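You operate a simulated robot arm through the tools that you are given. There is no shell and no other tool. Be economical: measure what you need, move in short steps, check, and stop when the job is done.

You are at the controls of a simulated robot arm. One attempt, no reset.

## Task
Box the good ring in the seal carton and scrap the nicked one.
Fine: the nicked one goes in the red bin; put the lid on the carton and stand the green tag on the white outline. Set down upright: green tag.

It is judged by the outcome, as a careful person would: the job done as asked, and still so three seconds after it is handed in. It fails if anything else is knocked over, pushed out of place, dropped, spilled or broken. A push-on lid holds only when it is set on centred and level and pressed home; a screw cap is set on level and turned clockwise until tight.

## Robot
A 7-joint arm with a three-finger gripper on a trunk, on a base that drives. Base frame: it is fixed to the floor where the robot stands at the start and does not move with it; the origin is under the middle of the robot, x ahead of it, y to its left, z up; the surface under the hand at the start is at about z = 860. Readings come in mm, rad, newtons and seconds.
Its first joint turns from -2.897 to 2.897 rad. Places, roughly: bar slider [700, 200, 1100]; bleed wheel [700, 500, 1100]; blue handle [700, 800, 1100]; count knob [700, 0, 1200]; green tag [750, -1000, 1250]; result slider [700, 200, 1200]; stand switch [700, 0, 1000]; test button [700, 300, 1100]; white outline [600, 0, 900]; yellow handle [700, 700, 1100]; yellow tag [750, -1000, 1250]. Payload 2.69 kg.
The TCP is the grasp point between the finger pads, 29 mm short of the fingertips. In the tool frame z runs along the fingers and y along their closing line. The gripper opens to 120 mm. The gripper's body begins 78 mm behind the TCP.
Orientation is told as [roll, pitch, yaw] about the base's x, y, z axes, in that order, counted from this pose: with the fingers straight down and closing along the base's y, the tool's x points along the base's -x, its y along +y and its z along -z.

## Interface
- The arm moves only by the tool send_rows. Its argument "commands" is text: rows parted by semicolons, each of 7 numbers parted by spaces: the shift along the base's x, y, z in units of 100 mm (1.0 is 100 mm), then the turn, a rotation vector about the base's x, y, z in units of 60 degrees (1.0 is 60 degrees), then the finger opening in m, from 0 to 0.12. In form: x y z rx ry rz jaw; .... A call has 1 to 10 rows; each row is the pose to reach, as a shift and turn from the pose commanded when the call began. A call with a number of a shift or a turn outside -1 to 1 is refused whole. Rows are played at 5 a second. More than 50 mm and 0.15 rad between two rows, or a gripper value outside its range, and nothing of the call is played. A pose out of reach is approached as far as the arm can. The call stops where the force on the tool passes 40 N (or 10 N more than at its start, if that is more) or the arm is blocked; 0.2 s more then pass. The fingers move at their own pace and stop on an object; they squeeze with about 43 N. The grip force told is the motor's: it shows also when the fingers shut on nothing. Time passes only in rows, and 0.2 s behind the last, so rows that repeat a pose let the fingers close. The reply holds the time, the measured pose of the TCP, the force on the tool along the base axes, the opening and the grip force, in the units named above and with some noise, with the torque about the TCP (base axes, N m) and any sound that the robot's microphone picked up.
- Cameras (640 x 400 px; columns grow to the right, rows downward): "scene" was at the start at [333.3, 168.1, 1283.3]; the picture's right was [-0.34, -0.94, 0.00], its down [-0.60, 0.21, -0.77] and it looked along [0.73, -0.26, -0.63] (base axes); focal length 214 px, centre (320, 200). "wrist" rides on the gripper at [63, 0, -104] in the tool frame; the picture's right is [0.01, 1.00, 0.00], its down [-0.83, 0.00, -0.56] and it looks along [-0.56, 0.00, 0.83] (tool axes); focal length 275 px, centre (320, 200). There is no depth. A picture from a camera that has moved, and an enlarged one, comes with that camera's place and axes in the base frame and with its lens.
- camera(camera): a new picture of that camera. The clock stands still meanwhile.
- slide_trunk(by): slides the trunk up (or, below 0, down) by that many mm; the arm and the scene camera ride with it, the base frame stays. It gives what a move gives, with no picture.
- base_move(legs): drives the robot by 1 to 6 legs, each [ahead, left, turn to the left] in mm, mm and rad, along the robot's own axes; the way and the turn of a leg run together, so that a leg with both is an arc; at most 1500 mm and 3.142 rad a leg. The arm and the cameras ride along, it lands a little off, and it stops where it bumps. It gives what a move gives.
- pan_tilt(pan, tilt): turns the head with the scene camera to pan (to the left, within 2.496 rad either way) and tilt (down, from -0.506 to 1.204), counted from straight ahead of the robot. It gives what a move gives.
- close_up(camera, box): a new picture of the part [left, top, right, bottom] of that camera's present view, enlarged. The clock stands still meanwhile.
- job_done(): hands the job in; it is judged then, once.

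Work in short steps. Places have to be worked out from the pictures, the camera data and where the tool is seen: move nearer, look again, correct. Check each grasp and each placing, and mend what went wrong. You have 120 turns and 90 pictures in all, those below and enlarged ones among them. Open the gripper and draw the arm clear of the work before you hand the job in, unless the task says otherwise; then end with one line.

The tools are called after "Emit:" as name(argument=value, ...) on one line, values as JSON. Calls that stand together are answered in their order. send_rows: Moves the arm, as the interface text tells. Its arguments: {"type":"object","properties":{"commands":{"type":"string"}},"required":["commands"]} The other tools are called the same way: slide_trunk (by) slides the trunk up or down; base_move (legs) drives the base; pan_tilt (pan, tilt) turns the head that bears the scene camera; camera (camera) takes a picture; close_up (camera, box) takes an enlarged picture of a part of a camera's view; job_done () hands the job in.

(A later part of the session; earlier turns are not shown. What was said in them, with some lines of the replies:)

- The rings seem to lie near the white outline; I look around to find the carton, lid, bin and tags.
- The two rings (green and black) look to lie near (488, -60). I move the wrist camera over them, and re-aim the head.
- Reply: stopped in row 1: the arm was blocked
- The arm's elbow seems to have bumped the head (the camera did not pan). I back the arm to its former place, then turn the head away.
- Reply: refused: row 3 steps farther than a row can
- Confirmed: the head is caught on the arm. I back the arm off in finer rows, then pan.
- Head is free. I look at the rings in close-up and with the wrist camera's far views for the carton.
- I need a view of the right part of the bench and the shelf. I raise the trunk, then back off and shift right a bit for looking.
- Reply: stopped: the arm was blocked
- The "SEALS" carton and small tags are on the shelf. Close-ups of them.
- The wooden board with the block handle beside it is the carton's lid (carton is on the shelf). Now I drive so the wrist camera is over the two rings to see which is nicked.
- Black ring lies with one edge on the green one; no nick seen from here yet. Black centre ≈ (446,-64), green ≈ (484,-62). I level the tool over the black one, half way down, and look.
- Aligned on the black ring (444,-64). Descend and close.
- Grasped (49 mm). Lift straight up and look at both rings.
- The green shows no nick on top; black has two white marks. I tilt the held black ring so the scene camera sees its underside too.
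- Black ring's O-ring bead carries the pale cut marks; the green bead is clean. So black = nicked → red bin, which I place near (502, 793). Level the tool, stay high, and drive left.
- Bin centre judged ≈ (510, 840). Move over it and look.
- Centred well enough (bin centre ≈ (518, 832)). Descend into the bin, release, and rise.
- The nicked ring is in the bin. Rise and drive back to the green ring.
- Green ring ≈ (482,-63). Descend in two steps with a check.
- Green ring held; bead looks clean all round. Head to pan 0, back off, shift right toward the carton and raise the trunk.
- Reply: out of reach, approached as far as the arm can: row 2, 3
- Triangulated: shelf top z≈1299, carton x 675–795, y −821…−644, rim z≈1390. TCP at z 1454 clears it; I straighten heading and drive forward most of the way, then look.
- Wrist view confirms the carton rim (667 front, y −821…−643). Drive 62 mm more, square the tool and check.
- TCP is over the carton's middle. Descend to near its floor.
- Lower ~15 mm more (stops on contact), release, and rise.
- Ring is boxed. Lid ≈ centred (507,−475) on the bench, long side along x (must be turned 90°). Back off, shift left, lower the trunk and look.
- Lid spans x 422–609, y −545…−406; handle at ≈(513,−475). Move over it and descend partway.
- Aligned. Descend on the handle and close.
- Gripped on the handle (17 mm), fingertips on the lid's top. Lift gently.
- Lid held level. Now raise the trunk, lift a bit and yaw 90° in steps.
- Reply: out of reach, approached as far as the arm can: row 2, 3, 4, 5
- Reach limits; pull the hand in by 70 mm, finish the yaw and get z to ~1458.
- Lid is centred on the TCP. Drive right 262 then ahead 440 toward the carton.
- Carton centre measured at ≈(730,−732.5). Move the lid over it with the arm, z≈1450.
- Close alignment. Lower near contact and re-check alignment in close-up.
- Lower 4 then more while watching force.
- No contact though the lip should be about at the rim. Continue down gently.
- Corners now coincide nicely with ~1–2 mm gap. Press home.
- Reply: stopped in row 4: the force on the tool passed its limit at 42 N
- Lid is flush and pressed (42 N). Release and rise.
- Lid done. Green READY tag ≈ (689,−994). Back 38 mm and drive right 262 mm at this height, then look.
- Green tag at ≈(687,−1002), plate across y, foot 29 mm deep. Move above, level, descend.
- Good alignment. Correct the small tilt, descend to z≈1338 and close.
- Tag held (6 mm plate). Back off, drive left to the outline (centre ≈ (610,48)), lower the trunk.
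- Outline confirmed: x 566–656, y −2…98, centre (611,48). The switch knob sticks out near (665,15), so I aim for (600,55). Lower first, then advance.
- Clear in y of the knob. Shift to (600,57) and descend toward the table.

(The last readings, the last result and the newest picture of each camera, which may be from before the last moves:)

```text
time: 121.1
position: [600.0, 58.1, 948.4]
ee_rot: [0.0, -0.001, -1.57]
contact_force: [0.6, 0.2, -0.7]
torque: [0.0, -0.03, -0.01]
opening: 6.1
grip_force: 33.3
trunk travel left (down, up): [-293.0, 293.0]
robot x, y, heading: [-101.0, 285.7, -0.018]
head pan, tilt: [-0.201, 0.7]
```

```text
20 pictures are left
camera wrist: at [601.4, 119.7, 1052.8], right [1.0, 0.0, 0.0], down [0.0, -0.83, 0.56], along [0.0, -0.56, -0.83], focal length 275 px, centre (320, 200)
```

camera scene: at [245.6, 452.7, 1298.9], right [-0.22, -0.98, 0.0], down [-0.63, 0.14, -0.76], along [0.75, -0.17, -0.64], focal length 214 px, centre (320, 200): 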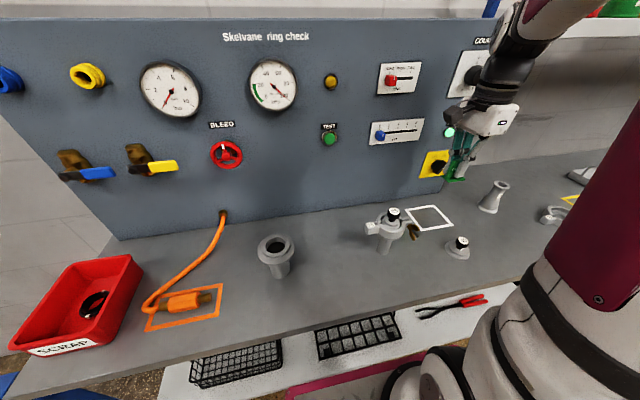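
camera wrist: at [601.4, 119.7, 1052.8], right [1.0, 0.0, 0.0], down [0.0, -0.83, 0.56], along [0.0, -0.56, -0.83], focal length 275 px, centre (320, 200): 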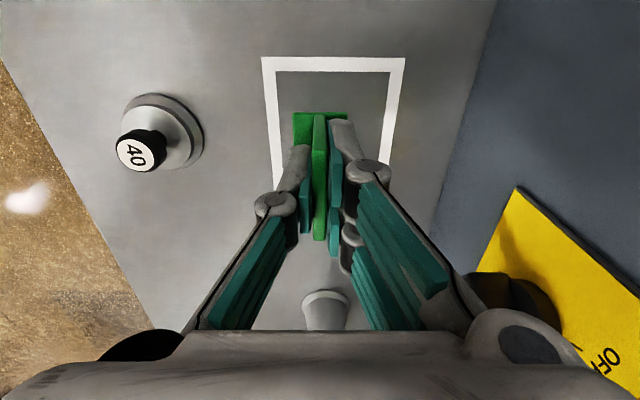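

Clear. Lower to just above the table, then touch down gently.

Emit:
send_rows(commands="0 0 -0.2 0 0 0 0.002; 0 0 -0.4 0 0 0 0.002; 0 0 -0.45 0 0 0 0.002; 0 0 -0.48 0 0 0 0.002; 0 0 -0.49 0 0 0 0.002; 0 0 -0.49 0 0 0 0.002")

Emit:
camera(camera="wrist")

Emit:
close_up(camera="scene", box=[370, 140, 490, 240])

```text
time: 122.5
position: [600.4, 57.6, 898.7]
ee_rot: [-0.002, 0.001, -1.572]
contact_force: [-0.1, -0.2, 0.2]
torque: [0.03, 0.0, 0.01]
opening: 5.9
grip_force: 33.8
trunk travel left (down, up): [-293.0, 293.0]
robot x, y, heading: [-100.7, 286.6, -0.02]
head pan, tilt: [-0.201, 0.7]
```

```text
19 pictures are left
camera wrist: at [601.2, 119.2, 1003.1], right [1.0, 0.0, 0.0], down [0.0, -0.83, 0.56], along [0.0, -0.56, -0.83], focal length 275 px, centre (320, 200)
```

wrist: 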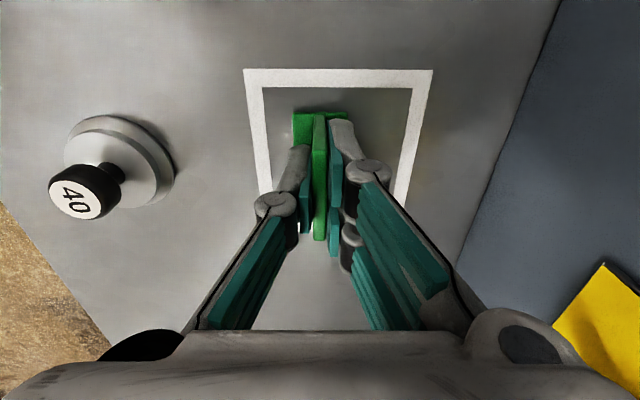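

```text
4.00 times, centred on (430, 190) of scene
camera zoom: at [245.5, 452.7, 1298.9], right [-0.22, -0.98, 0.0], down [-0.63, 0.14, -0.76], along [0.75, -0.17, -0.64], focal length 858 px, centre (-120, 240)
```

zoom: 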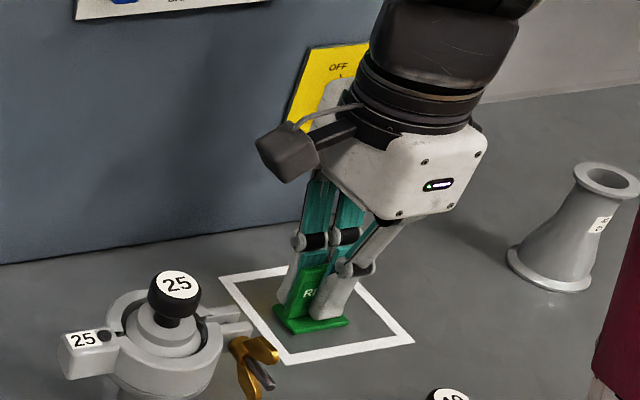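

Inside the outline. Nudge to centre (+7 x, −7 y) while still just off the surface, then touch down.

Emit:
send_rows(commands="0.03 -0.04 0.02 0 0 0 0.002; 0.07 -0.08 0.02 0 0 0 0.002; 0.07 -0.08 0 0 0 0 0.002; 0.07 -0.08 -0.015 0 0 0 0.002; 0.07 -0.08 -0.025 0 0 0 0.002; 0.07 -0.08 -0.025 0 0 0 0.002")

```text
time: 123.9
position: [608.1, 49.0, 896.1]
ee_rot: [0.001, -0.002, -1.571]
contact_force: [-0.1, 2.4, 13.1]
torque: [0.08, -0.01, -0.01]
opening: 5.7
grip_force: 33.8
trunk travel left (down, up): [-293.0, 293.0]
robot x, y, heading: [-96.7, 283.1, -0.022]
head pan, tilt: [-0.201, 0.7]
```

Touched down (13 N). Ease up slightly, open, and rise.

Emit:
send_rows(commands="0 0 0.008 0 0 0 0.002; 0 0 0.008 0 0 0 0.02; 0 0 0.008 0 0 0 0.04; 0 0 0.008 0 0 0 0.04; 0 0 0.3 0 0 0 0.04; 0 0 0.7 0 0 0 0.04; 0 0 1 0 0 0 0.04")

Emit:
camera(camera="wrist")

Emit:
close_up(camera="scene", box=[370, 140, 490, 240])

```text
time: 125.5
position: [607.4, 49.2, 998.2]
ee_rot: [-0.001, -0.001, -1.571]
contact_force: [-0.4, -0.7, -0.5]
torque: [0.02, 0.02, 0.0]
opening: 40.0
grip_force: 0.1
trunk travel left (down, up): [-293.0, 293.0]
robot x, y, heading: [-99.6, 283.5, -0.021]
head pan, tilt: [-0.201, 0.7]
```

```text
17 pictures are left
camera wrist: at [607.6, 110.4, 1102.2], right [1.0, 0.0, 0.0], down [0.0, -0.83, 0.56], along [0.0, -0.56, -0.83], focal length 275 px, centre (320, 200)
```

wrist: 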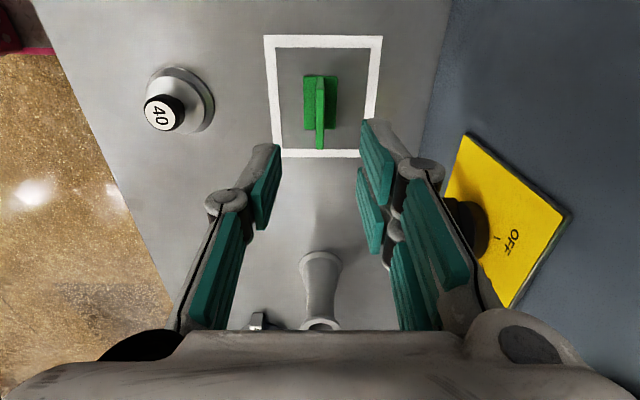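

```text
4.00 times, centred on (430, 190) of scene
camera zoom: at [245.7, 452.6, 1298.8], right [-0.22, -0.98, 0.0], down [-0.63, 0.14, -0.76], along [0.75, -0.17, -0.64], focal length 858 px, centre (-120, 240)
```

zoom: 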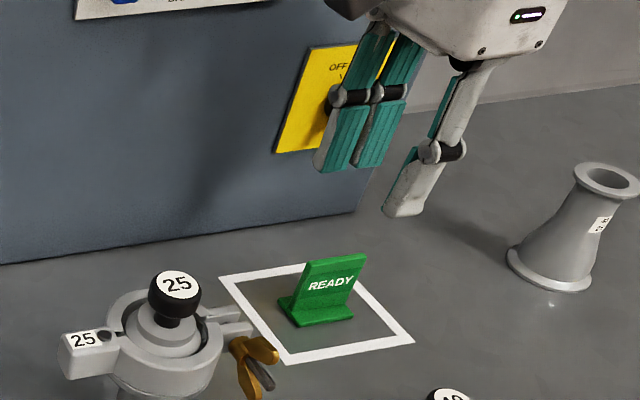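

The tag stands upright in the outline. Back the robot off and take one overall look.

Emit:
base_move(legs=[[-350, 0, 0]])

Emit:
pan_tilt(pan=-0.25, tilt=0.4)

Emit:
camera(camera="scene")

Emit:
close_up(camera="scene", box=[380, 80, 620, 230])

```text
time: 127.8
position: [256.8, 52.6, 997.9]
ee_rot: [0.0, 0.0, -1.576]
contact_force: [-0.6, -0.4, 1.0]
torque: [-0.02, 0.02, 0.0]
opening: 39.7
grip_force: 0.1
trunk travel left (down, up): [-293.0, 293.0]
robot x, y, heading: [-451.5, 290.3, -0.023]
head pan, tilt: [-0.201, 0.7]
```

```text
time: 128.6
position: [256.8, 51.8, 998.0]
ee_rot: [0.0, -0.001, -1.574]
contact_force: [0.5, -0.1, 0.1]
torque: [-0.04, 0.01, 0.04]
opening: 39.9
grip_force: 0.1
trunk travel left (down, up): [-293.0, 293.0]
robot x, y, heading: [-447.5, 294.5, -0.024]
head pan, tilt: [-0.25, 0.4]
```

```text
15 pictures are left
camera scene: at [-95.7, 452.2, 1325.7], right [-0.27, -0.96, 0.0], down [-0.38, 0.11, -0.92], along [0.89, -0.25, -0.39], focal length 214 px, centre (320, 200)
```

scene: 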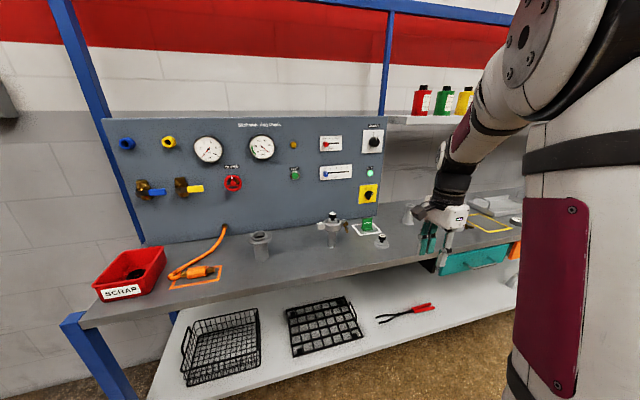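

```text
2.67 times, centred on (500, 155) of scene
camera zoom: at [-95.7, 452.2, 1325.7], right [-0.27, -0.96, 0.0], down [-0.38, 0.11, -0.92], along [0.89, -0.25, -0.39], focal length 572 px, centre (-160, 320)
```

zoom: 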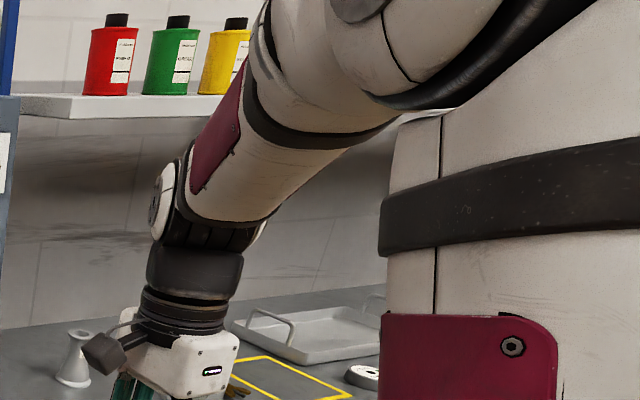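

The black ring is in the scrap bin, the green tag stands in the outline, and the lid was flush on the carton when I last saw it. The arm is clear, so I hand in.

Emit:
job_done()

```text
The job is handed in.
```

The good (green) ring is in the seal carton with the lid pressed on, the nicked (black) ring is in the red bin, and the green tag stands upright in the white outline. I picked the black ring as nicked from two pale marks on its sealing bead; I never saw the green ring's underside and didn't run the bench test.
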